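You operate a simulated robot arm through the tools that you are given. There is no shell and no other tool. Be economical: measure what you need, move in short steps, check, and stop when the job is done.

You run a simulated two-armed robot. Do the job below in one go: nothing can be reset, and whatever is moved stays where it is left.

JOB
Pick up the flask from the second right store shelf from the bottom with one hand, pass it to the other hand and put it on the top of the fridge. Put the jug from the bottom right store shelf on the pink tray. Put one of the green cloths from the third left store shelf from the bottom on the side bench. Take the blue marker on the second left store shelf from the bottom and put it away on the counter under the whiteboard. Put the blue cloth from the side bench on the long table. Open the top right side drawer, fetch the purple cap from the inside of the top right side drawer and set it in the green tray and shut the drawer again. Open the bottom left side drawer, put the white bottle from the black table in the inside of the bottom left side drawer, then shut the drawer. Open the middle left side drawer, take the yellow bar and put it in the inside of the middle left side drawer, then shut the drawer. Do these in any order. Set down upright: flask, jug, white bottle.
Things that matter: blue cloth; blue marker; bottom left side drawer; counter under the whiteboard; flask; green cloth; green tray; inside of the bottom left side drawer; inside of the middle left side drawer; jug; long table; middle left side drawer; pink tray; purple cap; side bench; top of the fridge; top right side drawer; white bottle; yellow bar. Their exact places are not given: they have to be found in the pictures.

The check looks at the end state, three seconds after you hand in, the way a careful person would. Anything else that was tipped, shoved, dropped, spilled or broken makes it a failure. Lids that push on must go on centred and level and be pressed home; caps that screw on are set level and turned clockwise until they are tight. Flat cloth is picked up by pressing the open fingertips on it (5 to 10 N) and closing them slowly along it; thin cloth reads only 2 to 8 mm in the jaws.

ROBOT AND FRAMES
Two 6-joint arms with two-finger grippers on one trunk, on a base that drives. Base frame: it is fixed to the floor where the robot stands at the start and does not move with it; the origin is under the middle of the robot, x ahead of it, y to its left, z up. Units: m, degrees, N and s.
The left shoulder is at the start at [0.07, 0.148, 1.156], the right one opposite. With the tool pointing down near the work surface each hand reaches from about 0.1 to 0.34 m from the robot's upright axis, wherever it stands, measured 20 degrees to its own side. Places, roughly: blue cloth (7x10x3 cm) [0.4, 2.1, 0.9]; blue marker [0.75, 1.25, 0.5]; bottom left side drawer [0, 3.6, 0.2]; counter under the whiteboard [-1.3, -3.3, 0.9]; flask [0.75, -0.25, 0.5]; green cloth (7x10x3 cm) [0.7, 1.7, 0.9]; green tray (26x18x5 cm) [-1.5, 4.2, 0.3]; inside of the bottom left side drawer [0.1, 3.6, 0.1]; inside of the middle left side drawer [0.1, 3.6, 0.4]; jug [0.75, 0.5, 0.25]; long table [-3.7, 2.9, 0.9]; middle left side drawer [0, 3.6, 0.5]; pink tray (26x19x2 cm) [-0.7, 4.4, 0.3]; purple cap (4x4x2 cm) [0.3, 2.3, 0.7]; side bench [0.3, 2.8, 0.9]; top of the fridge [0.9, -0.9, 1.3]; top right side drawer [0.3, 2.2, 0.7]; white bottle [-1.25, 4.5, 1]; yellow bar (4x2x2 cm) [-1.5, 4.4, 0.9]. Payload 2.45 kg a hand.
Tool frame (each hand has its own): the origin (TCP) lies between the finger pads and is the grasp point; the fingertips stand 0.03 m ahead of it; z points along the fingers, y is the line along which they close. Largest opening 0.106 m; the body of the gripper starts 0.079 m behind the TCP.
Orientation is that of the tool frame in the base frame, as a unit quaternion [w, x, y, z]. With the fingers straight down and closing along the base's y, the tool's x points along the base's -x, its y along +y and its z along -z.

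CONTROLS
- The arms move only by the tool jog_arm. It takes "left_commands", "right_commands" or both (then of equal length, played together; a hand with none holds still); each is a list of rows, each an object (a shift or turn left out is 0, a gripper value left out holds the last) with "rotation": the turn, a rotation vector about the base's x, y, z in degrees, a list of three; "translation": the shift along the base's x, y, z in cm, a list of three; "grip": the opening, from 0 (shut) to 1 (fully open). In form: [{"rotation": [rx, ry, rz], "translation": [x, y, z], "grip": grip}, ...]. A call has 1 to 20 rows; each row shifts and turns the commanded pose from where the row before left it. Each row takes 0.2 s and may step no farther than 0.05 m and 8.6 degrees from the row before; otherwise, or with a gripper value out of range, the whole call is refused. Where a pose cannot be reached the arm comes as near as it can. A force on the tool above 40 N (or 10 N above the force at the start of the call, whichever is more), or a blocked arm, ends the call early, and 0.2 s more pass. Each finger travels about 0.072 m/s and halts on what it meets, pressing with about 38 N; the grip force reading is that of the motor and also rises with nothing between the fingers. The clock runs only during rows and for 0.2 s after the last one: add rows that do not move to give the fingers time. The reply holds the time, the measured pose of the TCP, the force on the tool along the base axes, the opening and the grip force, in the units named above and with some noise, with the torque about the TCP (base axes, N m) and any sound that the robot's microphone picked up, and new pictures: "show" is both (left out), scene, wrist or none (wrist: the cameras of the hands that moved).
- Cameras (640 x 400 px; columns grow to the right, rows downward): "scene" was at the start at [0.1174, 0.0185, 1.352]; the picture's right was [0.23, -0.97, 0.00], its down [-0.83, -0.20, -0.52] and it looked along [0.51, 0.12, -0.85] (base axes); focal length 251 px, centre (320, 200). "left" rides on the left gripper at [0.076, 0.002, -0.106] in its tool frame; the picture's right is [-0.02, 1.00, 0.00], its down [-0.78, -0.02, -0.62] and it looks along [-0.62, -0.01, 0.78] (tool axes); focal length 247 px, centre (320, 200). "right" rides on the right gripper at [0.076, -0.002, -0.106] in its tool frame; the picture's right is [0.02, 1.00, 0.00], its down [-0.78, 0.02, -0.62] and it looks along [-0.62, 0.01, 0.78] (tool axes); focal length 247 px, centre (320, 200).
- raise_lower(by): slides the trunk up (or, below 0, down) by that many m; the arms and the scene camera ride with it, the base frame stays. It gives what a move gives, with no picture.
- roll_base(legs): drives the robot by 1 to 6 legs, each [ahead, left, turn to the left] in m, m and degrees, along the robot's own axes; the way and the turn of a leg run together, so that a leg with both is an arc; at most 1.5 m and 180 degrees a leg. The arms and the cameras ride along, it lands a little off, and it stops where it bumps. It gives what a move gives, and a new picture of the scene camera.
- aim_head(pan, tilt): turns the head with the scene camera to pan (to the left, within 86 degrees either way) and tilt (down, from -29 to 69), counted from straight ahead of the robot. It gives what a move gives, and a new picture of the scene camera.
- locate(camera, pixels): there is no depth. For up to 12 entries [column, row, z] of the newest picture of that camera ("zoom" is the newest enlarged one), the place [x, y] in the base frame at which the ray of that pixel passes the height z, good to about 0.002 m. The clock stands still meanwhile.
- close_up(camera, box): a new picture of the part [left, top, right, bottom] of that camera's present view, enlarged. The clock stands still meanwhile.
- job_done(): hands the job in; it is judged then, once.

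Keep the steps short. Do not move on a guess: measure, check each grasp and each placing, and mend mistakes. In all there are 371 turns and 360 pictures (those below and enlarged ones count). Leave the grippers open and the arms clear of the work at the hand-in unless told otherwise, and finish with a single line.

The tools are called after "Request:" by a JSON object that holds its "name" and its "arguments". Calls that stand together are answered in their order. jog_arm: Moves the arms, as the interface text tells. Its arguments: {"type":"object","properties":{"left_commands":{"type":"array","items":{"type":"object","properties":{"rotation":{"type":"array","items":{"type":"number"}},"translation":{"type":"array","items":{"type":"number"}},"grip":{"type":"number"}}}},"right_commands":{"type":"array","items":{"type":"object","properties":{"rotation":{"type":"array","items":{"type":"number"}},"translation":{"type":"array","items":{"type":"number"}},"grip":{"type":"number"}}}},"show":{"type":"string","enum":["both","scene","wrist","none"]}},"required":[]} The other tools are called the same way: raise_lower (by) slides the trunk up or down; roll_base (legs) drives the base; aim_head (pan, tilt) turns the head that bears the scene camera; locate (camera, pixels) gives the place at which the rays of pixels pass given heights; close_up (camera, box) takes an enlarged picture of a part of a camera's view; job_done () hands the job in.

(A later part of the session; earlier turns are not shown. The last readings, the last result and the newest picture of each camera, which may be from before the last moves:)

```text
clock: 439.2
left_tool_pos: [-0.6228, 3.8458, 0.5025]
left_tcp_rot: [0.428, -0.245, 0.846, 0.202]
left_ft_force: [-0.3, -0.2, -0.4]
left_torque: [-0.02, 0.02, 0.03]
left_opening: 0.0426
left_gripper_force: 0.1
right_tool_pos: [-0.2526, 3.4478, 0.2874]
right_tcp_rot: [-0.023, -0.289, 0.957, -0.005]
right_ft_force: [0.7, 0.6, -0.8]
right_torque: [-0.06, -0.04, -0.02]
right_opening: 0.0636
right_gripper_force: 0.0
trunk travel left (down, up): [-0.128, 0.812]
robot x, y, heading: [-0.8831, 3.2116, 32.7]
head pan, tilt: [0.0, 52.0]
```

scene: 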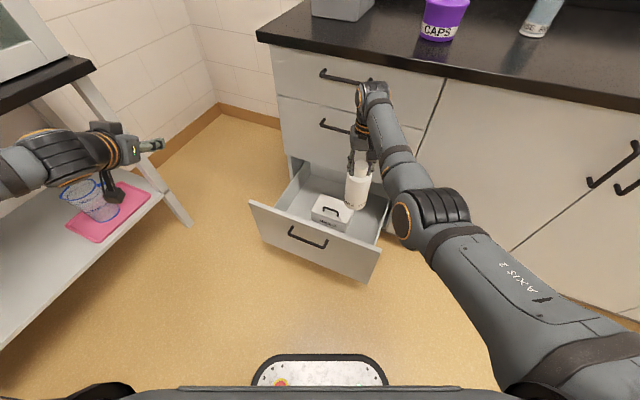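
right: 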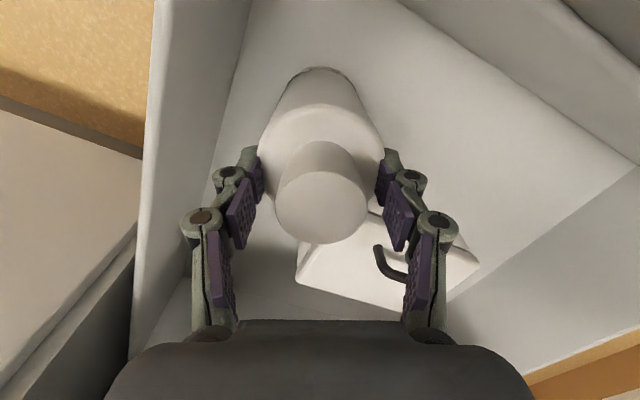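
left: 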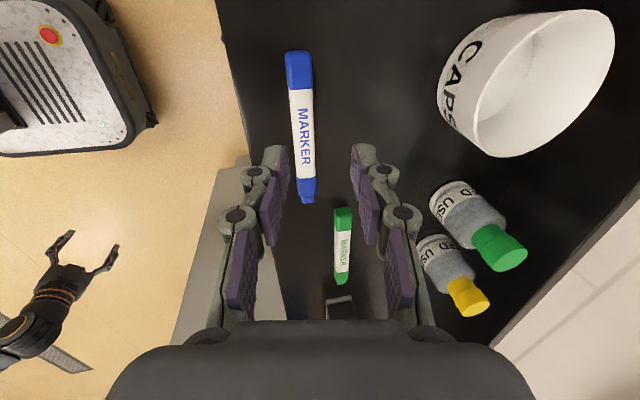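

Request:
{"name": "raise_lower", "arguments": {"by": 0.35}}

Request:
{"name": "roll_base", "arguments": {"legs": [[-0.26, -0.24, 0]]}}

Request:
{"name": "close_up", "arguments": {"camera": "scene", "box": [180, 100, 420, 260]}}

```text
clock: 442.6
left_tool_pos: [-0.6214, 3.845, 0.8525]
left_tcp_rot: [0.428, -0.245, 0.846, 0.202]
left_ft_force: [0.1, 0.1, 0.1]
left_torque: [-0.01, -0.02, 0.0]
left_opening: 0.0426
left_gripper_force: 0.2
right_tool_pos: [-0.2515, 3.4467, 0.6376]
right_tcp_rot: [-0.023, -0.289, 0.957, -0.004]
right_ft_force: [-0.4, 0.0, -0.3]
right_torque: [0.03, -0.01, 0.01]
right_opening: 0.0638
right_gripper_force: 0.0
trunk travel left (down, up): [-0.478, 0.462]
robot x, y, heading: [-0.8844, 3.2099, 32.9]
head pan, tilt: [0.0, 52.0]
```

```text
clock: 444.9
left_tool_pos: [-0.7124, 3.5018, 0.8521]
left_tcp_rot: [0.428, -0.244, 0.846, 0.202]
left_ft_force: [-0.8, -0.3, 0.4]
left_torque: [-0.02, -0.02, 0.03]
left_opening: 0.0425
left_gripper_force: 0.1
right_tool_pos: [-0.3431, 3.1045, 0.6389]
right_tcp_rot: [-0.024, -0.289, 0.957, -0.005]
right_ft_force: [-1.0, -0.2, 0.8]
right_torque: [0.02, 0.01, -0.02]
right_opening: 0.0639
right_gripper_force: 0.1
trunk travel left (down, up): [-0.478, 0.462]
robot x, y, heading: [-0.9751, 2.8704, 32.6]
head pan, tilt: [0.0, 52.0]
```

scene: 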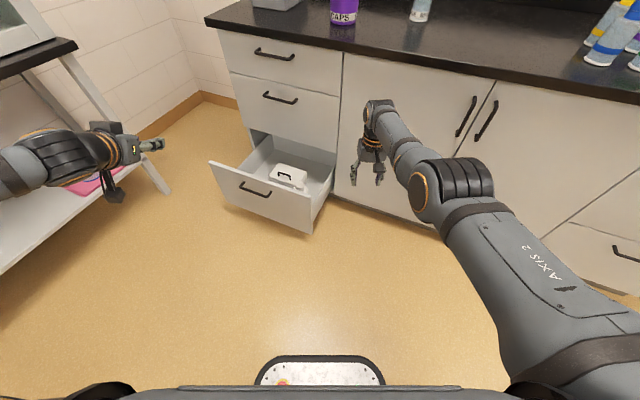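

```text
2.50 times, centred on (300, 180) of scene
```

zoom: 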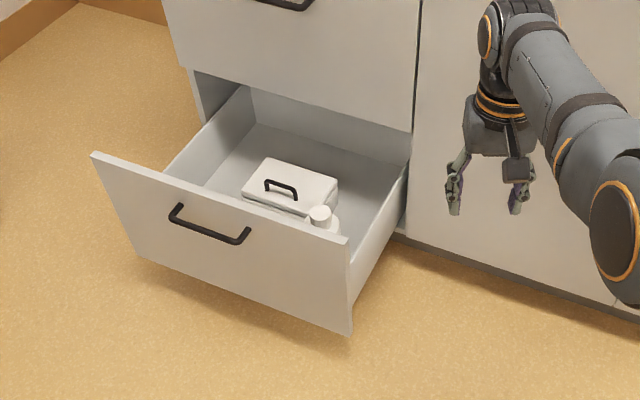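

The bottle stands in the drawer. To shut it I tilt the right hand forward with closed fingers and push the front below the handle.

Request:
{"name": "jog_arm", "arguments": {"right_commands": [{"rotation": [1.2, -7.9, 0], "grip": 0}, {"rotation": [1.2, -7.9, 0]}, {"rotation": [1.2, -7.9, 0]}, {"rotation": [1.2, -7.9, 0]}, {"rotation": [1.2, -7.9, 0]}, {"rotation": [1.2, -7.9, 0]}, {}], "show": "none"}}

Request:
{"name": "raise_lower", "arguments": {"by": -0.34}}

```text
clock: 446.5
left_tool_pos: [-0.7125, 3.502, 0.8515]
left_tcp_rot: [0.428, -0.244, 0.847, 0.202]
left_ft_force: [0.4, 0.5, 0.0]
left_torque: [0.02, -0.06, 0.05]
left_opening: 0.0423
left_gripper_force: 0.0
right_tool_pos: [-0.2724, 3.1753, 0.6087]
right_tcp_rot: [0.381, -0.263, 0.884, -0.062]
right_ft_force: [1.0, -0.4, 0.1]
right_torque: [-0.02, 0.01, -0.02]
right_opening: 0.0003
right_gripper_force: 28.4
right hand out of reach, approached as far as the arm can: row 1, 2, 3, 4, 5, 6
trunk travel left (down, up): [-0.478, 0.462]
robot x, y, heading: [-0.9751, 2.8716, 32.6]
head pan, tilt: [0.0, 52.0]
```

```text
clock: 449.9
left_tool_pos: [-0.7124, 3.5006, 0.5126]
left_tcp_rot: [0.428, -0.244, 0.847, 0.201]
left_ft_force: [0.0, -0.9, -0.4]
left_torque: [-0.02, -0.03, -0.01]
left_opening: 0.0423
left_gripper_force: 0.2
right_tool_pos: [-0.2709, 3.1749, 0.2681]
right_tcp_rot: [0.381, -0.263, 0.884, -0.062]
right_ft_force: [0.0, 0.0, -0.5]
right_torque: [0.0, -0.03, 0.01]
right_opening: 0.0
right_gripper_force: 28.8
trunk travel left (down, up): [-0.138, 0.802]
robot x, y, heading: [-0.9725, 2.8667, 33.0]
head pan, tilt: [0.0, 52.0]
```

Request:
{"name": "roll_base", "arguments": {"legs": [[-0.2, 0.09, 0], [0.237, 0.3365, 0]]}}

```text
clock: 453.8
left_tool_pos: [-0.9275, 3.8929, 0.5122]
left_tcp_rot: [0.428, -0.247, 0.845, 0.203]
left_ft_force: [0.1, 0.3, -0.7]
left_torque: [-0.03, 0.0, 0.0]
left_opening: 0.0426
left_gripper_force: 0.1
right_tool_pos: [-0.4861, 3.5663, 0.2677]
right_tcp_rot: [0.38, -0.265, 0.884, -0.063]
right_ft_force: [-0.7, -0.4, 0.4]
right_torque: [0.0, 0.02, 0.03]
right_opening: 0.0
right_gripper_force: 28.4
trunk travel left (down, up): [-0.138, 0.802]
robot x, y, heading: [-1.1873, 3.2577, 33.2]
head pan, tilt: [0.0, 52.0]
```

scene: 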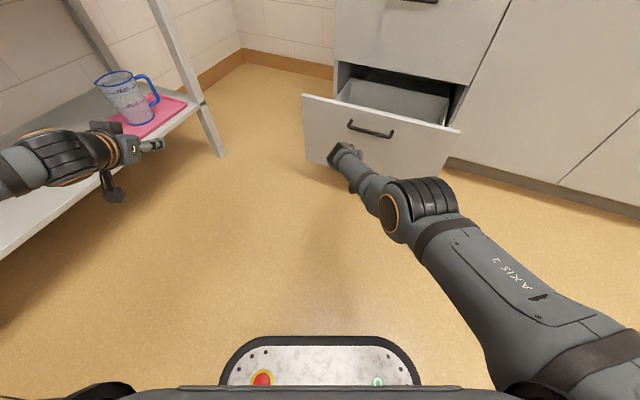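

Request:
{"name": "roll_base", "arguments": {"legs": [[0.2, -0.092, 0]]}}

Request:
{"name": "roll_base", "arguments": {"legs": [[0.13, -0.06, 0]]}}

```text
clock: 455.5
left_tool_pos: [-0.7116, 3.9306, 0.5133]
left_tcp_rot: [0.427, -0.25, 0.845, 0.204]
left_ft_force: [-0.4, -0.2, 0.0]
left_torque: [-0.01, 0.01, 0.02]
left_opening: 0.0426
left_gripper_force: 0.1
right_tool_pos: [-0.2654, 3.6087, 0.2674]
right_tcp_rot: [0.381, -0.269, 0.883, -0.059]
right_ft_force: [-0.3, -0.2, 0.8]
right_torque: [0.0, 0.0, 0.02]
right_opening: 0.0001
right_gripper_force: 29.0
trunk travel left (down, up): [-0.138, 0.802]
robot x, y, heading: [-0.9659, 3.2969, 33.4]
head pan, tilt: [0.0, 52.0]
```

scene: 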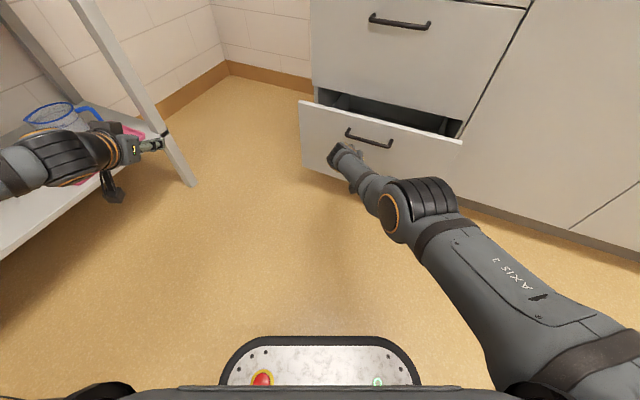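

```text
clock: 456.8
left_tool_pos: [-0.5905, 3.9475, 0.5111]
left_tcp_rot: [0.427, -0.25, 0.845, 0.205]
left_ft_force: [-0.7, -0.4, -0.9]
left_torque: [-0.05, -0.02, 0.0]
left_opening: 0.0424
left_gripper_force: 0.0
right_tool_pos: [-0.1533, 3.6261, 0.2642]
right_tcp_rot: [0.373, -0.267, 0.886, -0.063]
right_ft_force: [-2.0, -0.2, 0.3]
right_torque: [-0.02, -0.01, -0.03]
right_opening: 0.0003
right_gripper_force: 28.3
trunk travel left (down, up): [-0.138, 0.802]
robot x, y, heading: [-0.8448, 3.3127, 33.1]
head pan, tilt: [0.0, 52.0]
stopped in leg 1: the force on the tool passed its limit at 123 N (the readings are from after the stop); the commanded pose is now the measured one
```

scene: 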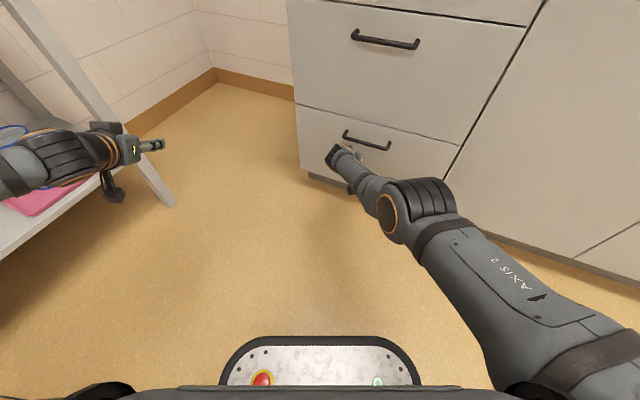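

Drawer shut (stopped at the firm end). Next the middle drawer: back off, square up, raise, and roll the right hand to the handle-gripping pose used before.

Request:
{"name": "roll_base", "arguments": {"legs": [[-0.3, 0.1, 0], [0, 0, -24.3]]}}

Request:
{"name": "raise_lower", "arguments": {"by": 0.368}}

Request:
{"name": "jog_arm", "arguments": {"right_commands": [{"rotation": [-4.45, 0.41, 7.16], "translation": [1.5, 0, 0], "grip": 0.33}, {"rotation": [-4.45, 0.41, 7.16], "translation": [1.5, 0, 0]}, {"rotation": [-4.45, 0.41, 7.16]}, {"rotation": [-4.45, 0.41, 7.16]}, {"rotation": [-4.45, 0.41, 7.16]}, {"rotation": [-4.45, 0.41, 7.16]}, {"rotation": [-4.45, 0.41, 7.16]}, {"rotation": [-4.45, 0.41, 7.16]}, {"rotation": [-4.45, 0.41, 7.16]}, {"rotation": [-4.45, 0.41, 7.16]}, {}], "show": "none"}}

```text
clock: 460.1
left_tool_pos: [-0.6529, 3.7077, 0.512]
left_tcp_rot: [0.46, -0.067, 0.878, 0.111]
left_ft_force: [-0.1, -0.4, -1.1]
left_torque: [-0.02, 0.01, 0.02]
left_opening: 0.0422
left_gripper_force: 0.0
right_tool_pos: [-0.3853, 3.2363, 0.2645]
right_tcp_rot: [0.352, -0.075, 0.922, -0.14]
right_ft_force: [-0.1, 0.8, 0.5]
right_torque: [0.02, -0.05, -0.01]
right_opening: 0.0002
right_gripper_force: 28.3
trunk travel left (down, up): [-0.138, 0.802]
robot x, y, heading: [-1.1473, 3.2305, 9.2]
head pan, tilt: [0.0, 52.0]
```

scene: 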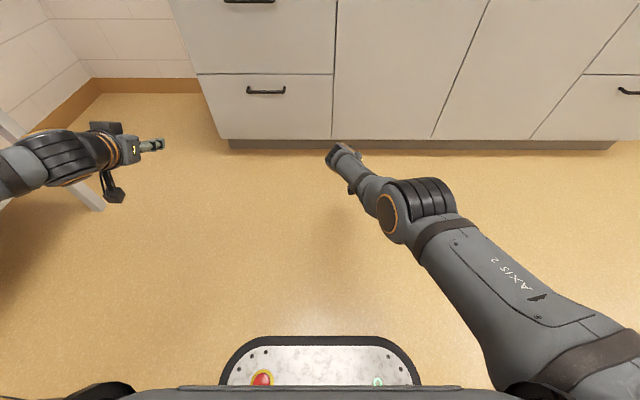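

```text
clock: 463.6
left_tool_pos: [-0.6513, 3.7092, 0.8799]
left_tcp_rot: [0.461, -0.068, 0.878, 0.111]
left_ft_force: [-0.4, -0.5, -0.8]
left_torque: [0.02, -0.03, 0.01]
left_opening: 0.0425
left_gripper_force: 0.0
right_tool_pos: [-0.3835, 3.2351, 0.6329]
right_tcp_rot: [0.352, -0.075, 0.922, -0.14]
right_ft_force: [-0.3, 0.5, -0.8]
right_torque: [-0.04, 0.02, 0.0]
right_opening: 0.0
right_gripper_force: 28.6
trunk travel left (down, up): [-0.506, 0.434]
robot x, y, heading: [-1.1473, 3.2329, 9.2]
head pan, tilt: [0.0, 52.0]
```

```text
clock: 466.1
left_tool_pos: [-0.6516, 3.7083, 0.8796]
left_tcp_rot: [0.46, -0.067, 0.878, 0.111]
left_ft_force: [0.3, 0.4, -0.8]
left_torque: [0.02, 0.04, 0.01]
left_opening: 0.0425
left_gripper_force: 0.1
right_tool_pos: [-0.3675, 3.2291, 0.6353]
right_tcp_rot: [-0.284, 0.712, -0.601, 0.227]
right_ft_force: [0.6, 1.0, 0.3]
right_torque: [-0.03, 0.0, 0.01]
right_opening: 0.0349
right_gripper_force: 0.1
right hand out of reach, approached as far as the arm can: row 1, 2
trunk travel left (down, up): [-0.506, 0.434]
robot x, y, heading: [-1.1478, 3.2407, 9.2]
head pan, tilt: [0.0, 52.0]
```

Request:
{"name": "raise_lower", "arguments": {"by": 0.044}}

Request:
{"name": "roll_base", "arguments": {"legs": [[0, 0.32, -0.5], [0.2, 0, 0]]}}

Request:
{"name": "close_up", "arguments": {"camera": "right", "box": [160, 60, 480, 260]}}

```text
clock: 466.9
left_tool_pos: [-0.6515, 3.7088, 0.9245]
left_tcp_rot: [0.46, -0.067, 0.878, 0.11]
left_ft_force: [0.2, 0.0, -0.5]
left_torque: [0.0, 0.02, -0.03]
left_opening: 0.0422
left_gripper_force: 0.0
right_tool_pos: [-0.3676, 3.2282, 0.6792]
right_tcp_rot: [-0.284, 0.711, -0.603, 0.226]
right_ft_force: [-0.5, -0.9, 0.2]
right_torque: [0.01, 0.0, 0.0]
right_opening: 0.035
right_gripper_force: 0.1
trunk travel left (down, up): [-0.55, 0.39]
robot x, y, heading: [-1.1457, 3.2347, 9.2]
head pan, tilt: [0.0, 52.0]
```

```text
clock: 470.3
left_tool_pos: [-0.5014, 4.0601, 0.9236]
left_tcp_rot: [0.461, -0.066, 0.878, 0.11]
left_ft_force: [0.1, 0.0, -0.2]
left_torque: [-0.01, 0.0, -0.02]
left_opening: 0.0423
left_gripper_force: 0.1
right_tool_pos: [-0.2177, 3.5801, 0.6786]
right_tcp_rot: [-0.284, 0.711, -0.602, 0.228]
right_ft_force: [0.6, 0.6, -0.1]
right_torque: [-0.01, 0.0, -0.01]
right_opening: 0.035
right_gripper_force: 0.0
trunk travel left (down, up): [-0.55, 0.39]
robot x, y, heading: [-0.998, 3.5843, 9.1]
head pan, tilt: [0.0, 52.0]
```

scene: 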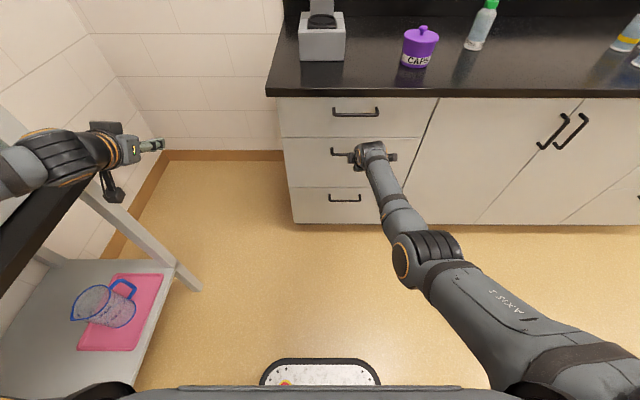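

```text
2.00 times, centred on (320, 160) of right
```

zoom: 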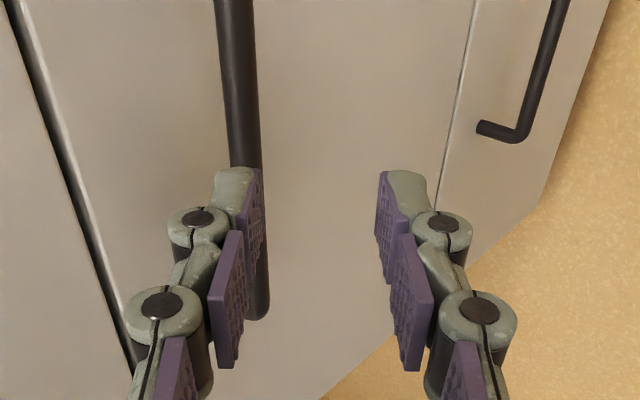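

Request:
{"name": "roll_base", "arguments": {"legs": [[0.054, 0, 0]]}}

Request:
{"name": "close_up", "arguments": {"camera": "right", "box": [160, 60, 480, 260]}}

```text
clock: 471.2
left_tool_pos: [-0.4497, 4.0698, 0.9236]
left_tcp_rot: [0.46, -0.069, 0.878, 0.112]
left_ft_force: [0.3, -0.5, -0.8]
left_torque: [0.01, -0.01, 0.03]
left_opening: 0.0425
left_gripper_force: 0.1
right_tool_pos: [-0.1648, 3.5911, 0.6813]
right_tcp_rot: [-0.284, 0.712, -0.601, 0.227]
right_ft_force: [-11.4, -2.0, 6.7]
right_torque: [-0.13, 0.32, -0.12]
right_opening: 0.0377
right_gripper_force: 2.3
trunk travel left (down, up): [-0.55, 0.39]
robot x, y, heading: [-0.94, 3.5936, 9.3]
head pan, tilt: [0.0, 52.0]
```

scene: 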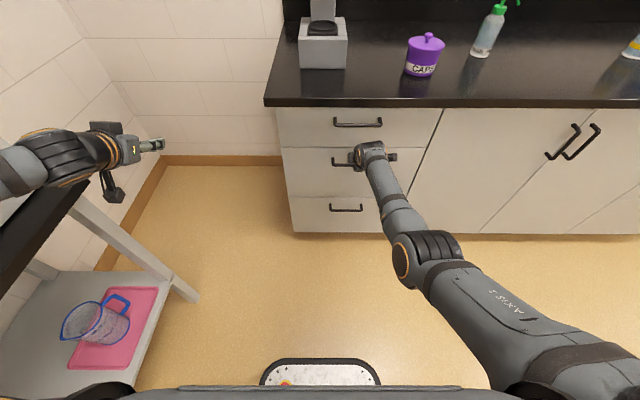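

```text
2.00 times, centred on (320, 160) of right
```

zoom: 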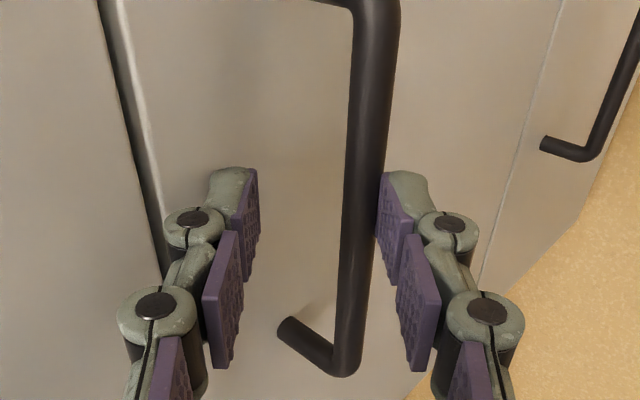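

Request:
{"name": "jog_arm", "arguments": {"right_commands": [{"grip": 0.2}, {"grip": 0.1}, {"grip": 0.0}, {"grip": 0.0}, {}], "show": "none"}}

```text
clock: 472.1
left_tool_pos: [-0.4503, 4.0688, 0.9254]
left_tcp_rot: [0.461, -0.068, 0.878, 0.111]
left_ft_force: [-0.1, -0.2, 0.0]
left_torque: [0.0, 0.04, 0.01]
left_opening: 0.0426
left_gripper_force: 0.1
right_tool_pos: [-0.1707, 3.5893, 0.6727]
right_tcp_rot: [-0.276, 0.715, -0.603, 0.22]
right_ft_force: [-8.0, -3.6, 4.5]
right_torque: [0.1, 0.07, 0.21]
right_opening: 0.011
right_gripper_force: 38.2
trunk travel left (down, up): [-0.55, 0.39]
robot x, y, heading: [-0.9454, 3.5911, 9.5]
head pan, tilt: [0.0, 52.0]
stopped in row 4 (right hand): the force on the tool passed its limit at 44 N (the readings are from after the stop); the commanded pose is now the measured one
```

Request:
{"name": "roll_base", "arguments": {"legs": [[-0.28, 0.004, 0]]}}

Request:
{"name": "jog_arm", "arguments": {"right_commands": [{"grip": 0.3}, {"grip": 0.35}, {"translation": [-1.5, -0.3, 1.7]}, {"translation": [-2, -0.4, 2.2]}, {"translation": [-2, -0.4, 2.2]}, {}], "show": "none"}}

```text
clock: 474.1
left_tool_pos: [-0.724, 4.0274, 0.9234]
left_tcp_rot: [0.461, -0.065, 0.878, 0.108]
left_ft_force: [0.5, 0.8, -0.2]
left_torque: [0.0, 0.04, 0.01]
left_opening: 0.0423
left_gripper_force: 0.0
right_tool_pos: [-0.4478, 3.5468, 0.6719]
right_tcp_rot: [-0.275, 0.712, -0.607, 0.22]
right_ft_force: [-2.3, 21.8, 2.7]
right_torque: [0.24, -0.05, 1.03]
right_opening: 0.0112
right_gripper_force: 38.5
trunk travel left (down, up): [-0.55, 0.39]
robot x, y, heading: [-1.217, 3.5511, 8.8]
head pan, tilt: [0.0, 52.0]
```

scene: 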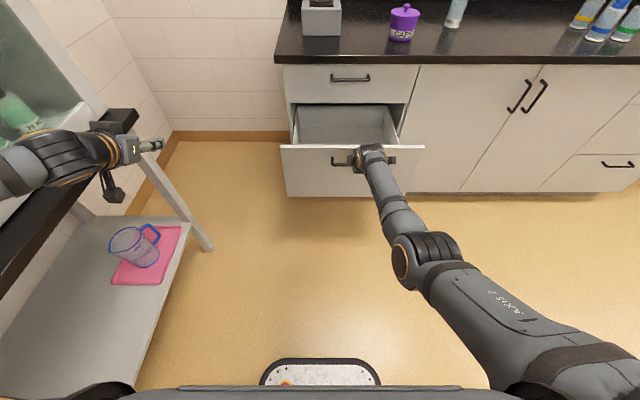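

```text
clock: 475.4
left_tool_pos: [-0.7225, 4.0249, 0.9243]
left_tcp_rot: [0.459, -0.065, 0.879, 0.11]
left_ft_force: [0.9, -1.2, 0.6]
left_torque: [0.01, 0.01, 0.01]
left_opening: 0.0424
left_gripper_force: 0.1
right_tool_pos: [-0.5031, 3.5327, 0.7307]
right_tcp_rot: [-0.275, 0.713, -0.607, 0.22]
right_ft_force: [-0.5, 0.1, -1.0]
right_torque: [0.03, 0.02, 0.01]
right_opening: 0.0369
right_gripper_force: 0.1
trunk travel left (down, up): [-0.55, 0.39]
robot x, y, heading: [-1.2174, 3.5556, 8.7]
head pan, tilt: [0.0, 52.0]
```

Middle drawer is open and empty. For the yellow bar I make the right hand nearly vertical (closing along depth), move clear, raise and turn to the table.

Request:
{"name": "jog_arm", "arguments": {"right_commands": [{"rotation": [-1.2, 7.8, 0], "translation": [0, 0, 0]}, {"rotation": [-1.2, 7.8, 0]}, {"rotation": [-1.2, 7.8, 0]}, {"rotation": [-1.2, 7.8, 0]}, {"grip": 0.5}, {}], "show": "none"}}

Request:
{"name": "raise_lower", "arguments": {"by": 0.25}}

Request:
{"name": "roll_base", "arguments": {"legs": [[-0.25, -0.6, 0], [0, 0, 90]]}}

```text
clock: 476.9
left_tool_pos: [-0.7208, 4.0246, 0.9239]
left_tcp_rot: [0.46, -0.064, 0.879, 0.109]
left_ft_force: [-1.2, 0.1, 0.1]
left_torque: [0.01, -0.03, 0.02]
left_opening: 0.0424
left_gripper_force: 0.1
right_tool_pos: [-0.5021, 3.533, 0.7312]
right_tcp_rot: [-0.072, 0.756, -0.649, 0.045]
right_ft_force: [-0.1, -0.4, -0.7]
right_torque: [0.01, 0.02, 0.0]
right_opening: 0.053
right_gripper_force: 0.0
trunk travel left (down, up): [-0.55, 0.39]
robot x, y, heading: [-1.2176, 3.5502, 8.9]
head pan, tilt: [0.0, 52.0]
```

```text
clock: 479.4
left_tool_pos: [-0.7211, 4.0244, 1.1734]
left_tcp_rot: [0.46, -0.064, 0.879, 0.108]
left_ft_force: [-0.1, -0.4, 0.0]
left_torque: [-0.01, -0.02, 0.01]
left_opening: 0.0426
left_gripper_force: 0.2
right_tool_pos: [-0.5019, 3.5341, 0.9811]
right_tcp_rot: [-0.072, 0.756, -0.649, 0.045]
right_ft_force: [0.1, -0.8, 1.0]
right_torque: [0.03, 0.0, 0.01]
right_opening: 0.053
right_gripper_force: 0.0
trunk travel left (down, up): [-0.8, 0.14]
robot x, y, heading: [-1.2207, 3.5497, 8.7]
head pan, tilt: [0.0, 52.0]
```

```text
clock: 486.9
left_tool_pos: [-1.8595, 3.4258, 1.1738]
left_tcp_rot: [-0.245, 0.673, -0.569, -0.405]
left_ft_force: [-0.3, -0.5, 1.0]
left_torque: [-0.02, -0.01, -0.01]
left_opening: 0.0423
left_gripper_force: 0.0
right_tool_pos: [-1.3729, 3.6549, 0.9811]
right_tcp_rot: [-0.083, 0.993, 0.085, -0.021]
right_ft_force: [0.0, 0.1, -0.5]
right_torque: [0.03, -0.02, -0.02]
right_opening: 0.0529
right_gripper_force: 0.0
trunk travel left (down, up): [-0.8, 0.14]
robot x, y, heading: [-1.3761, 2.9365, 99.8]
head pan, tilt: [0.0, 52.0]
```

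scene: 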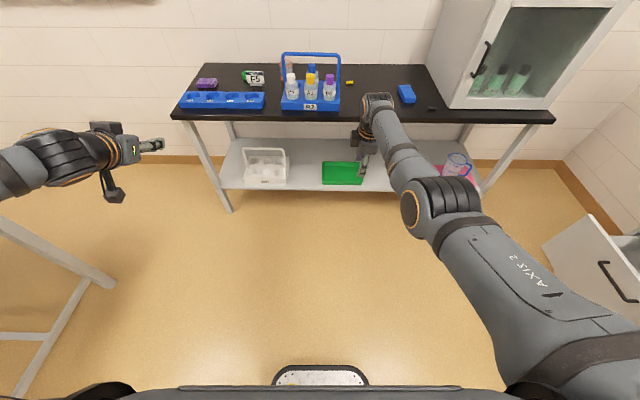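

Request:
{"name": "roll_base", "arguments": {"legs": [[0.7, -0.015, -1.3]]}}

Request:
{"name": "close_up", "arguments": {"camera": "right", "box": [0, 0, 640, 400]}}

```text
clock: 490.7
left_tool_pos: [-1.9468, 4.1204, 1.1737]
left_tcp_rot: [-0.249, 0.667, -0.576, -0.402]
left_ft_force: [-0.1, -0.4, -0.3]
left_torque: [0.01, -0.03, 0.01]
left_opening: 0.0427
left_gripper_force: 0.1
right_tool_pos: [-1.4555, 4.3391, 0.9821]
right_tcp_rot: [-0.083, 0.993, 0.075, -0.02]
right_ft_force: [0.6, 0.1, -0.7]
right_torque: [-0.01, 0.04, 0.01]
right_opening: 0.0529
right_gripper_force: 0.1
trunk travel left (down, up): [-0.8, 0.14]
robot x, y, heading: [-1.4727, 3.6192, 98.7]
head pan, tilt: [0.0, 52.0]
```

scene: 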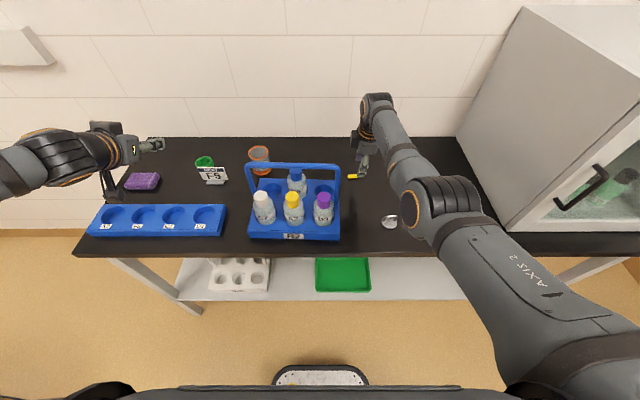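

```text
1.00 times, centred on (320, 200) of right (not enlarged: the box is as wide or as high as the picture)
```

zoom: 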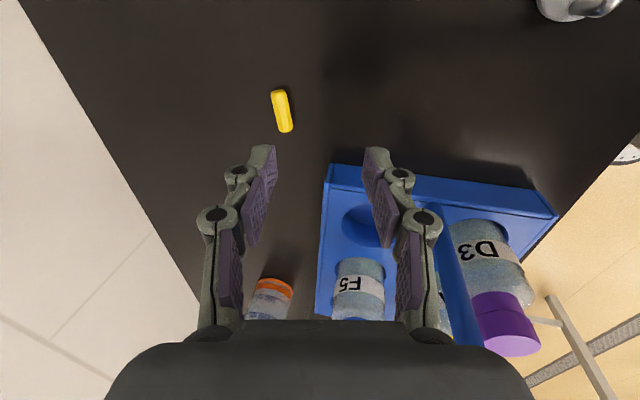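

Request:
{"name": "locate", "arguments": {"camera": "zoom", "pixels": [[282, 110, 0.85], [282, 110, 0.84], [278, 92, 0.85], [287, 131, 0.85]]}}

Request:
{"name": "locate", "arguments": {"camera": "scene", "pixels": [[353, 177, 0.85], [353, 177, 0.83]]}}

```text
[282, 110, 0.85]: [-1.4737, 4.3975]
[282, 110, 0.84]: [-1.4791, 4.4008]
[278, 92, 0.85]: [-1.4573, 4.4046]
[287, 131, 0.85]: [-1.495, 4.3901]
```

```text
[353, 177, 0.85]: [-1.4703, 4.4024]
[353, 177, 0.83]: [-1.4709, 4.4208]
```

Request:
{"name": "roll_base", "arguments": {"legs": [[0.059, 0.009, 0]]}}

Request:
{"name": "jog_arm", "arguments": {"right_commands": [{"grip": 0.4, "translation": [0, 0, -2]}, {"translation": [0, 0, -2]}, {"translation": [0, 0, -2]}, {}], "show": "wrist"}}

```text
clock: 491.6
left_tool_pos: [-1.9619, 4.1715, 1.1773]
left_tcp_rot: [-0.251, 0.664, -0.577, -0.404]
left_ft_force: [0.5, -1.1, 0.5]
left_torque: [0.0, 0.0, 0.0]
left_opening: 0.0425
left_gripper_force: 0.1
right_tool_pos: [-1.4711, 4.3903, 0.9856]
right_tcp_rot: [-0.086, 0.993, 0.075, -0.02]
right_ft_force: [0.2, -0.6, -0.5]
right_torque: [0.04, 0.02, 0.01]
right_opening: 0.0529
right_gripper_force: 0.1
trunk travel left (down, up): [-0.8, 0.14]
robot x, y, heading: [-1.4976, 3.6776, 98.7]
head pan, tilt: [0.0, 52.0]
```

scene: 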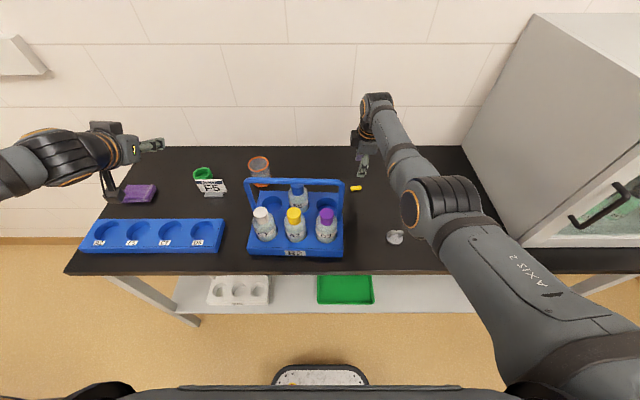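

```text
clock: 492.6
left_tool_pos: [-1.9635, 4.1769, 1.1732]
left_tcp_rot: [-0.249, 0.667, -0.576, -0.403]
left_ft_force: [-0.2, -0.8, 0.5]
left_torque: [0.01, 0.02, 0.02]
left_opening: 0.0422
left_gripper_force: 0.0
right_tool_pos: [-1.4656, 4.3851, 0.9233]
right_tcp_rot: [-0.084, 0.994, 0.074, -0.019]
right_ft_force: [0.3, 0.0, 0.4]
right_torque: [-0.01, 0.0, 0.0]
right_opening: 0.0422
right_gripper_force: 0.0
right hand out of reach, approached as far as the arm can: row 2
trunk travel left (down, up): [-0.8, 0.14]
robot x, y, heading: [-1.4961, 3.6784, 98.7]
head pan, tilt: [0.0, 52.0]
```

right: 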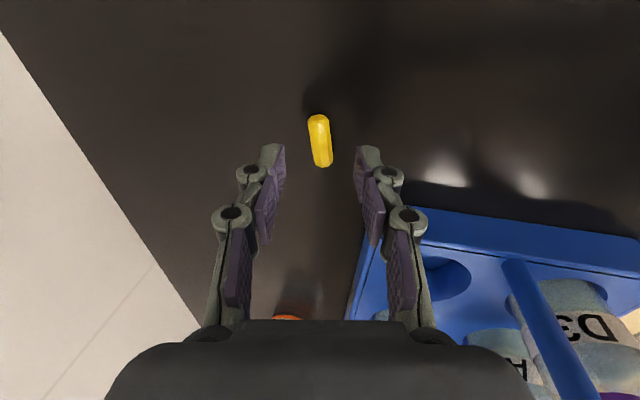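

Request:
{"name": "raise_lower", "arguments": {"by": -0.045}}

Request:
{"name": "close_up", "arguments": {"camera": "right", "box": [160, 60, 480, 260]}}

```text
clock: 493.5
left_tool_pos: [-1.9635, 4.174, 1.1308]
left_tcp_rot: [-0.25, 0.666, -0.576, -0.403]
left_ft_force: [0.0, 0.5, 0.3]
left_torque: [-0.04, -0.03, 0.0]
left_opening: 0.0421
left_gripper_force: 0.1
right_tool_pos: [-1.4647, 4.3837, 0.8813]
right_tcp_rot: [-0.085, 0.993, 0.074, -0.02]
right_ft_force: [1.8, -7.7, 18.9]
right_torque: [-0.65, -0.32, -0.05]
right_opening: 0.0493
right_gripper_force: 4.5
trunk travel left (down, up): [-0.755, 0.185]
robot x, y, heading: [-1.4988, 3.6777, 98.7]
head pan, tilt: [0.0, 52.0]
```

```text
2.00 times, centred on (320, 160) of right
```

zoom: 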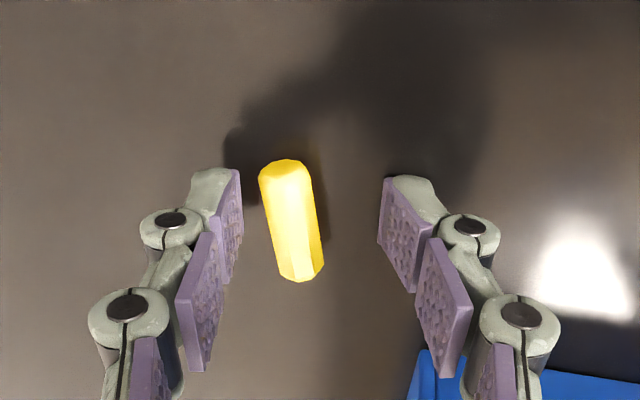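

Request:
{"name": "jog_arm", "arguments": {"right_commands": [{"translation": [0, 0, 0.2], "grip": 0.3}, {"grip": 0.2}, {"grip": 0.1}, {"grip": 0.05}, {}], "show": "none"}}

Request:
{"name": "raise_lower", "arguments": {"by": 0.06}}

Request:
{"name": "close_up", "arguments": {"camera": "right", "box": [160, 60, 480, 260]}}

```text
clock: 494.7
left_tool_pos: [-1.9645, 4.1744, 1.1297]
left_tcp_rot: [-0.25, 0.666, -0.576, -0.403]
left_ft_force: [-0.8, -0.4, -0.1]
left_torque: [0.0, -0.01, 0.0]
left_opening: 0.0425
left_gripper_force: 0.0
right_tool_pos: [-1.4649, 4.3842, 0.8816]
right_tcp_rot: [-0.085, 0.993, 0.074, -0.02]
right_ft_force: [1.2, -7.7, 12.3]
right_torque: [-0.35, -0.15, -0.1]
right_opening: 0.0136
right_gripper_force: 38.7
trunk travel left (down, up): [-0.755, 0.185]
robot x, y, heading: [-1.4946, 3.6837, 98.7]
head pan, tilt: [0.0, 52.0]
```

```text
clock: 495.7
left_tool_pos: [-1.9642, 4.1782, 1.1883]
left_tcp_rot: [-0.249, 0.666, -0.577, -0.402]
left_ft_force: [1.2, 0.4, 0.2]
left_torque: [0.01, -0.03, -0.01]
left_opening: 0.0425
left_gripper_force: 0.1
right_tool_pos: [-1.464, 4.3873, 0.9386]
right_tcp_rot: [-0.083, 0.994, 0.075, -0.019]
right_ft_force: [0.1, 0.9, -1.1]
right_torque: [0.01, -0.03, -0.01]
right_opening: 0.0132
right_gripper_force: 38.1
trunk travel left (down, up): [-0.815, 0.125]
robot x, y, heading: [-1.4898, 3.6817, 98.7]
head pan, tilt: [0.0, 52.0]
```

```text
2.00 times, centred on (320, 160) of right
```

zoom: 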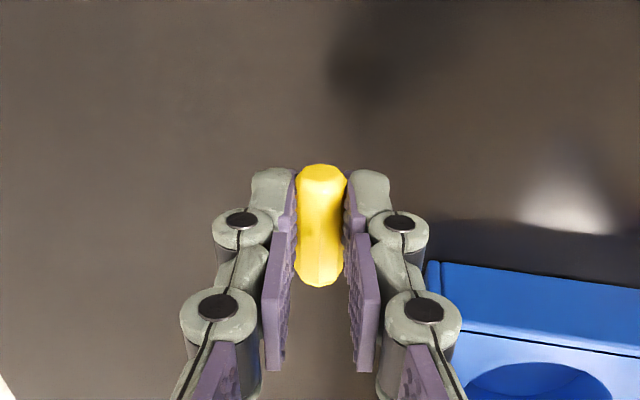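

Bar is held. Back off, turn toward the drawers.

Request:
{"name": "roll_base", "arguments": {"legs": [[-0.7, 0, 0], [0, 0, -65.7], [0.35, -0.02, 0]]}}

```text
clock: 504.3
left_tool_pos: [-0.8135, 3.7797, 1.1896]
left_tcp_rot: [0.429, -0.242, 0.847, 0.201]
left_ft_force: [-0.2, 0.6, 0.5]
left_torque: [0.02, 0.01, 0.04]
left_opening: 0.0428
left_gripper_force: 0.0
right_tool_pos: [-0.4228, 3.4066, 0.9398]
right_tcp_rot: [-0.081, 0.873, -0.481, 0.03]
right_ft_force: [-0.5, 1.1, 0.4]
right_torque: [0.02, 0.01, 0.02]
right_opening: 0.0135
right_gripper_force: 38.3
trunk travel left (down, up): [-0.815, 0.125]
robot x, y, heading: [-1.0795, 3.148, 32.4]
head pan, tilt: [0.0, 52.0]
```

scene: 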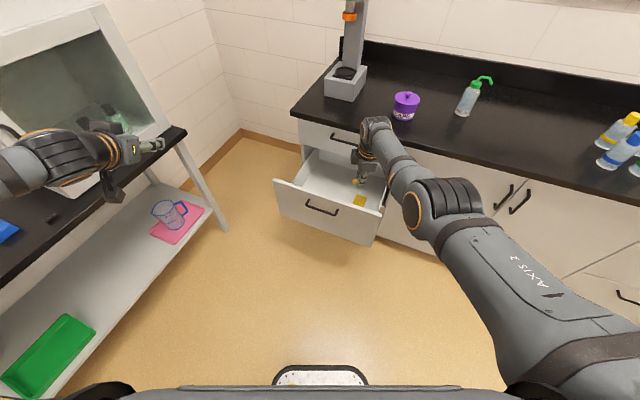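

Request:
{"name": "roll_base", "arguments": {"legs": [[0.237, 0.057, 0]]}}

Request:
{"name": "raise_lower", "arguments": {"by": -0.36}}

Request:
{"name": "close_up", "arguments": {"camera": "right", "box": [0, 0, 640, 400]}}

```text
clock: 506.1
left_tool_pos: [-0.6384, 3.9549, 1.1898]
left_tcp_rot: [0.43, -0.239, 0.847, 0.2]
left_ft_force: [0.3, -0.1, -0.3]
left_torque: [0.0, -0.02, 0.0]
left_opening: 0.0424
left_gripper_force: 0.1
right_tool_pos: [-0.2501, 3.5793, 0.9401]
right_tcp_rot: [-0.08, 0.871, -0.483, 0.03]
right_ft_force: [0.2, 0.4, -0.4]
right_torque: [0.02, 0.01, 0.0]
right_opening: 0.0133
right_gripper_force: 37.9
trunk travel left (down, up): [-0.815, 0.125]
robot x, y, heading: [-0.9045, 3.3261, 32.2]
head pan, tilt: [0.0, 52.0]
```

scene: 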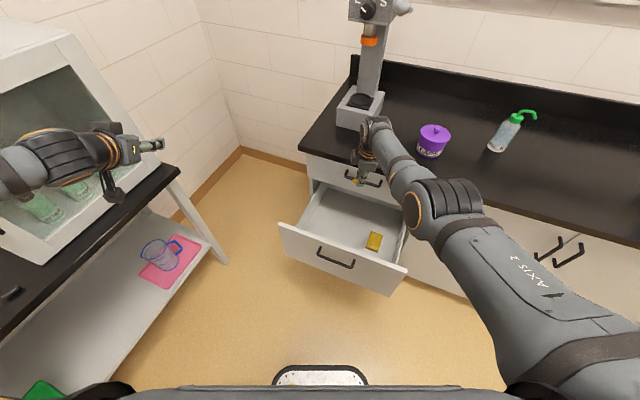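

```text
clock: 509.6
left_tool_pos: [-0.6366, 3.9552, 0.829]
left_tcp_rot: [0.43, -0.24, 0.847, 0.2]
left_ft_force: [0.4, 0.2, -0.6]
left_torque: [0.0, -0.02, 0.01]
left_opening: 0.0423
left_gripper_force: 0.1
right_tool_pos: [-0.2481, 3.5782, 0.5798]
right_tcp_rot: [-0.081, 0.871, -0.484, 0.03]
right_ft_force: [0.9, 0.4, -0.4]
right_torque: [0.01, -0.02, -0.02]
right_opening: 0.0132
right_gripper_force: 38.5
trunk travel left (down, up): [-0.455, 0.485]
robot x, y, heading: [-0.9105, 3.3228, 32.1]
head pan, tilt: [0.0, 52.0]
```

```text
1.00 times, centred on (320, 200) of right (not enlarged: the box is as wide or as high as the picture)
```

zoom: 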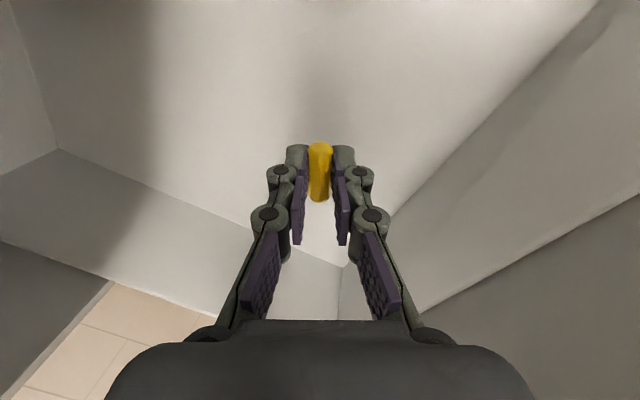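

Request:
{"name": "raise_lower", "arguments": {"by": -0.125}}

```text
clock: 511.2
left_tool_pos: [-0.654, 3.9488, 0.7186]
left_tcp_rot: [0.442, -0.24, 0.841, 0.2]
left_ft_force: [-0.1, -0.2, -0.4]
left_torque: [0.02, -0.02, -0.03]
left_opening: 0.0424
left_gripper_force: 0.0
right_tool_pos: [-0.2387, 3.5875, 0.5142]
right_tcp_rot: [-0.122, 0.866, -0.481, 0.054]
right_ft_force: [0.3, -0.4, -0.1]
right_torque: [0.0, 0.02, 0.04]
right_opening: 0.0133
right_gripper_force: 37.9
trunk travel left (down, up): [-0.33, 0.61]
robot x, y, heading: [-0.9086, 3.3212, 32.2]
head pan, tilt: [0.0, 52.0]
```

The forearm touches the drawer front. I raise the trunk back and lower with the arm instead.

Request:
{"name": "raise_lower", "arguments": {"by": 0.16}}

Request:
{"name": "jog_arm", "arguments": {"right_commands": [{"translation": [0, 0, -3]}, {"translation": [0, 0, -3]}, {"translation": [0, 0, -3]}, {"translation": [0, 0, -3]}, {"translation": [0, 0, -3]}, {"translation": [0, 0, -2]}, {}], "show": "scene"}}

```text
clock: 513.0
left_tool_pos: [-0.6378, 3.9554, 0.8639]
left_tcp_rot: [0.429, -0.239, 0.848, 0.199]
left_ft_force: [0.5, -0.4, -0.3]
left_torque: [0.0, 0.05, -0.02]
left_opening: 0.0423
left_gripper_force: 0.1
right_tool_pos: [-0.2485, 3.5792, 0.6137]
right_tcp_rot: [-0.08, 0.871, -0.484, 0.029]
right_ft_force: [-0.2, -0.7, 0.0]
right_torque: [0.0, -0.01, 0.03]
right_opening: 0.0132
right_gripper_force: 37.8
trunk travel left (down, up): [-0.49, 0.45]
robot x, y, heading: [-0.9092, 3.3258, 32.0]
head pan, tilt: [0.0, 52.0]
```

```text
clock: 514.6
left_tool_pos: [-0.6473, 3.9567, 0.8679]
left_tcp_rot: [0.433, -0.241, 0.846, 0.197]
left_ft_force: [-0.4, 0.2, -0.3]
left_torque: [0.01, 0.03, -0.02]
left_opening: 0.0422
left_gripper_force: 0.1
right_tool_pos: [-0.2881, 3.5403, 0.4948]
right_tcp_rot: [-0.093, 0.871, -0.481, 0.039]
right_ft_force: [0.2, 0.2, 0.3]
right_torque: [-0.03, 0.02, 0.01]
right_opening: 0.0136
right_gripper_force: 38.0
right hand out of reach, approached as far as the arm can: row 1, 2, 3, 4, 5, 6
trunk travel left (down, up): [-0.49, 0.45]
robot x, y, heading: [-0.9079, 3.3266, 32.4]
head pan, tilt: [0.0, 52.0]
```

scene: 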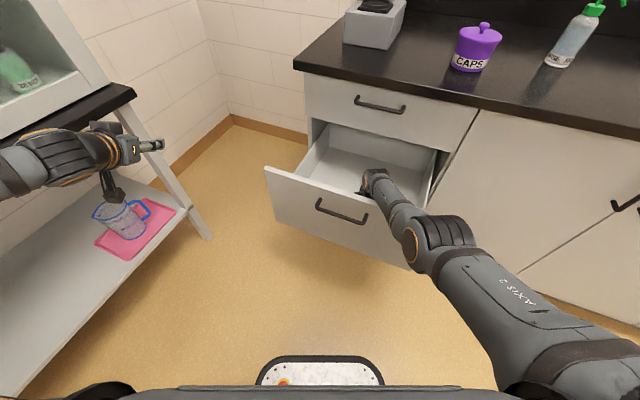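

Request:
{"name": "jog_arm", "arguments": {"right_commands": [{"translation": [0, 0, -1.5]}, {"translation": [0, 0, -1]}, {"grip": 0.15}, {"grip": 0.3}, {"grip": 0.4}, {}], "show": "wrist"}}

```text
clock: 516.2
left_tool_pos: [-0.6396, 3.9534, 0.8642]
left_tcp_rot: [0.43, -0.24, 0.847, 0.2]
left_ft_force: [1.2, 0.3, -0.8]
left_torque: [0.04, 0.09, 0.1]
left_opening: 0.0424
left_gripper_force: 0.1
right_tool_pos: [-0.2735, 3.5486, 0.4982]
right_tcp_rot: [-0.114, 0.869, -0.48, 0.042]
right_ft_force: [1.2, -0.5, 0.1]
right_torque: [-0.05, 0.11, 0.03]
right_opening: 0.0424
right_gripper_force: 0.0
right hand out of reach, approached as far as the arm can: row 1, 2
trunk travel left (down, up): [-0.49, 0.45]
robot x, y, heading: [-0.909, 3.3257, 32.0]
head pan, tilt: [0.0, 52.0]
stopped in row 6 (right hand): the arm was blocked; the commanded pose is now the measured one
```

right: 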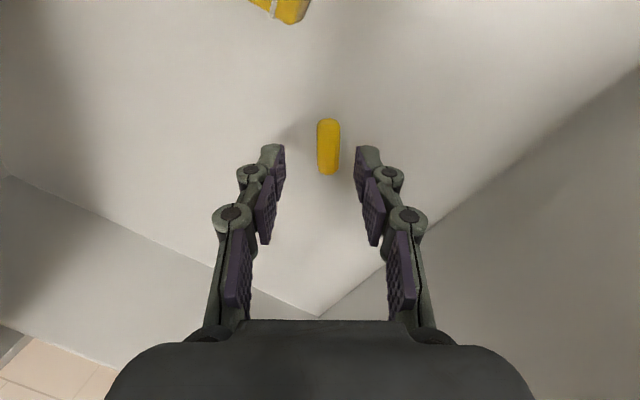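

The bar lies in the drawer. I raise out, back off along the drawer axis and prepare to push it shut.

Request:
{"name": "raise_lower", "arguments": {"by": 0.3}}

Request:
{"name": "roll_base", "arguments": {"legs": [[-0.34, 0.15, 0]]}}

Request:
{"name": "jog_arm", "arguments": {"right_commands": [{"rotation": [1.2, -7.9, 0], "grip": 0}, {"rotation": [1.2, -7.9, 0]}, {"rotation": [1.2, -7.9, 0]}, {"rotation": [1.2, -7.9, 0]}, {}, {}], "show": "none"}}

```text
clock: 519.2
left_tool_pos: [-0.6382, 3.9552, 1.1643]
left_tcp_rot: [0.429, -0.24, 0.847, 0.2]
left_ft_force: [-1.1, -0.3, 0.7]
left_torque: [0.0, -0.02, -0.01]
left_opening: 0.0422
left_gripper_force: 0.1
right_tool_pos: [-0.2815, 3.5417, 0.7853]
right_tcp_rot: [-0.102, 0.87, -0.481, 0.038]
right_ft_force: [-0.3, 0.5, -0.5]
right_torque: [-0.01, 0.03, 0.0]
right_opening: 0.0425
right_gripper_force: 0.1
trunk travel left (down, up): [-0.79, 0.15]
robot x, y, heading: [-0.9094, 3.3264, 32.1]
head pan, tilt: [0.0, 52.0]
```

```text
clock: 521.6
left_tool_pos: [-1.0145, 3.8988, 1.1644]
left_tcp_rot: [0.427, -0.241, 0.848, 0.2]
left_ft_force: [0.5, -0.3, 0.9]
left_torque: [0.0, 0.0, 0.02]
left_opening: 0.0422
left_gripper_force: 0.1
right_tool_pos: [-0.6537, 3.4842, 0.7867]
right_tcp_rot: [-0.102, 0.871, -0.479, 0.037]
right_ft_force: [0.1, 0.5, -0.3]
right_torque: [0.0, -0.06, 0.0]
right_opening: 0.0424
right_gripper_force: 0.0
trunk travel left (down, up): [-0.79, 0.15]
robot x, y, heading: [-1.2828, 3.2669, 32.1]
head pan, tilt: [0.0, 52.0]
```

scene: 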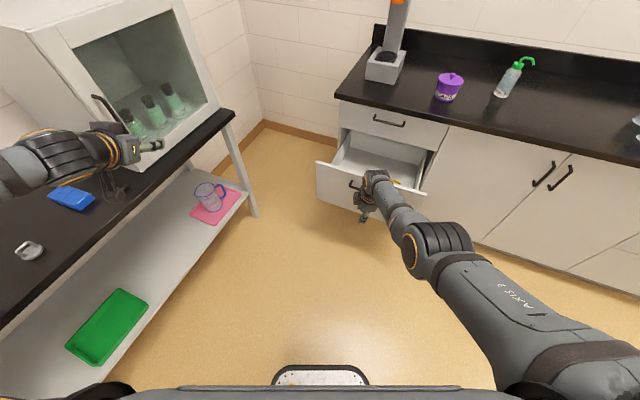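

```text
clock: 523.0
left_tool_pos: [-1.0139, 3.8989, 1.163]
left_tcp_rot: [0.428, -0.242, 0.847, 0.201]
left_ft_force: [0.0, 0.0, 0.9]
left_torque: [-0.02, 0.01, 0.02]
left_opening: 0.0428
left_gripper_force: 0.0
right_tool_pos: [-0.6556, 3.4855, 0.7857]
right_tcp_rot: [-0.266, 0.823, -0.433, 0.254]
right_ft_force: [-0.4, 0.6, -0.4]
right_torque: [0.01, 0.0, 0.03]
right_opening: 0.0
right_gripper_force: 28.6
trunk travel left (down, up): [-0.79, 0.15]
robot x, y, heading: [-1.2806, 3.2658, 32.3]
head pan, tilt: [0.0, 52.0]
```

Request:
{"name": "raise_lower", "arguments": {"by": -0.23}}

Request:
{"name": "roll_base", "arguments": {"legs": [[0.198, -0.047, 0], [0.21, -0.093, 0]]}}

Request:
{"name": "roll_base", "arguments": {"legs": [[0.12, -0.053, 0]]}}

```text
clock: 525.4
left_tool_pos: [-1.0146, 3.897, 0.9342]
left_tcp_rot: [0.429, -0.242, 0.847, 0.2]
left_ft_force: [-0.1, -0.1, 0.6]
left_torque: [-0.01, -0.03, 0.0]
left_opening: 0.0424
left_gripper_force: 0.0
right_tool_pos: [-0.6556, 3.485, 0.5564]
right_tcp_rot: [-0.265, 0.823, -0.434, 0.254]
right_ft_force: [-0.6, 0.3, 0.5]
right_torque: [0.0, 0.0, -0.04]
right_opening: 0.0
right_gripper_force: 27.9
trunk travel left (down, up): [-0.56, 0.38]
robot x, y, heading: [-1.2819, 3.269, 32.3]
head pan, tilt: [0.0, 52.0]
```

```text
clock: 528.3
left_tool_pos: [-0.6067, 3.9958, 0.9335]
left_tcp_rot: [0.428, -0.243, 0.847, 0.201]
left_ft_force: [0.3, -0.1, -0.5]
left_torque: [-0.02, 0.04, -0.03]
left_opening: 0.0427
left_gripper_force: 0.0
right_tool_pos: [-0.2452, 3.5844, 0.5548]
right_tcp_rot: [-0.264, 0.824, -0.433, 0.252]
right_ft_force: [0.1, 0.7, 1.0]
right_torque: [-0.01, -0.03, 0.01]
right_opening: 0.0
right_gripper_force: 28.2
trunk travel left (down, up): [-0.56, 0.38]
robot x, y, heading: [-0.8705, 3.3653, 32.6]
head pan, tilt: [0.0, 52.0]
```

scene: 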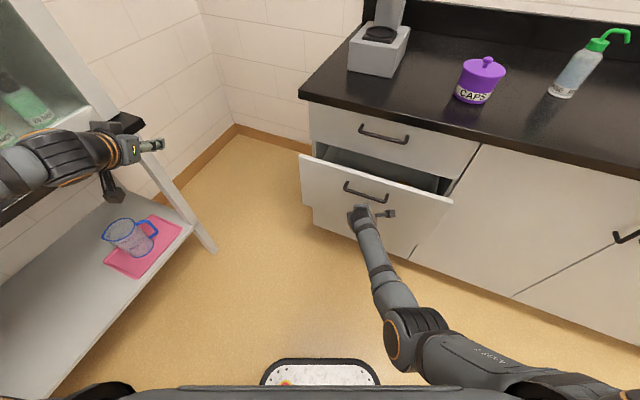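

```text
clock: 529.5
left_tool_pos: [-0.5034, 4.0099, 0.9338]
left_tcp_rot: [0.427, -0.244, 0.847, 0.202]
left_ft_force: [0.1, -0.7, 0.2]
left_torque: [-0.01, -0.02, 0.02]
left_opening: 0.0422
left_gripper_force: 0.0
right_tool_pos: [-0.1471, 3.5996, 0.5541]
right_tcp_rot: [-0.263, 0.824, -0.435, 0.25]
right_ft_force: [-2.2, 0.4, 0.2]
right_torque: [0.0, 0.0, 0.03]
right_opening: 0.0
right_gripper_force: 28.5
trunk travel left (down, up): [-0.56, 0.38]
robot x, y, heading: [-0.7687, 3.3789, 32.4]
head pan, tilt: [0.0, 52.0]
stopped in leg 1: the force on the tool passed its limit at 175 N (the readings are from after the stop); the commanded pose is now the measured one
```

scene: 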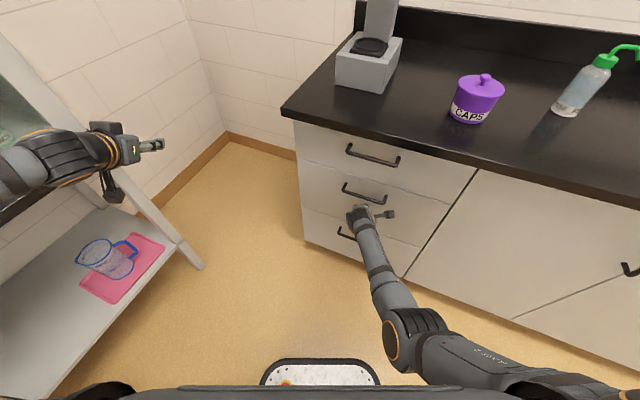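

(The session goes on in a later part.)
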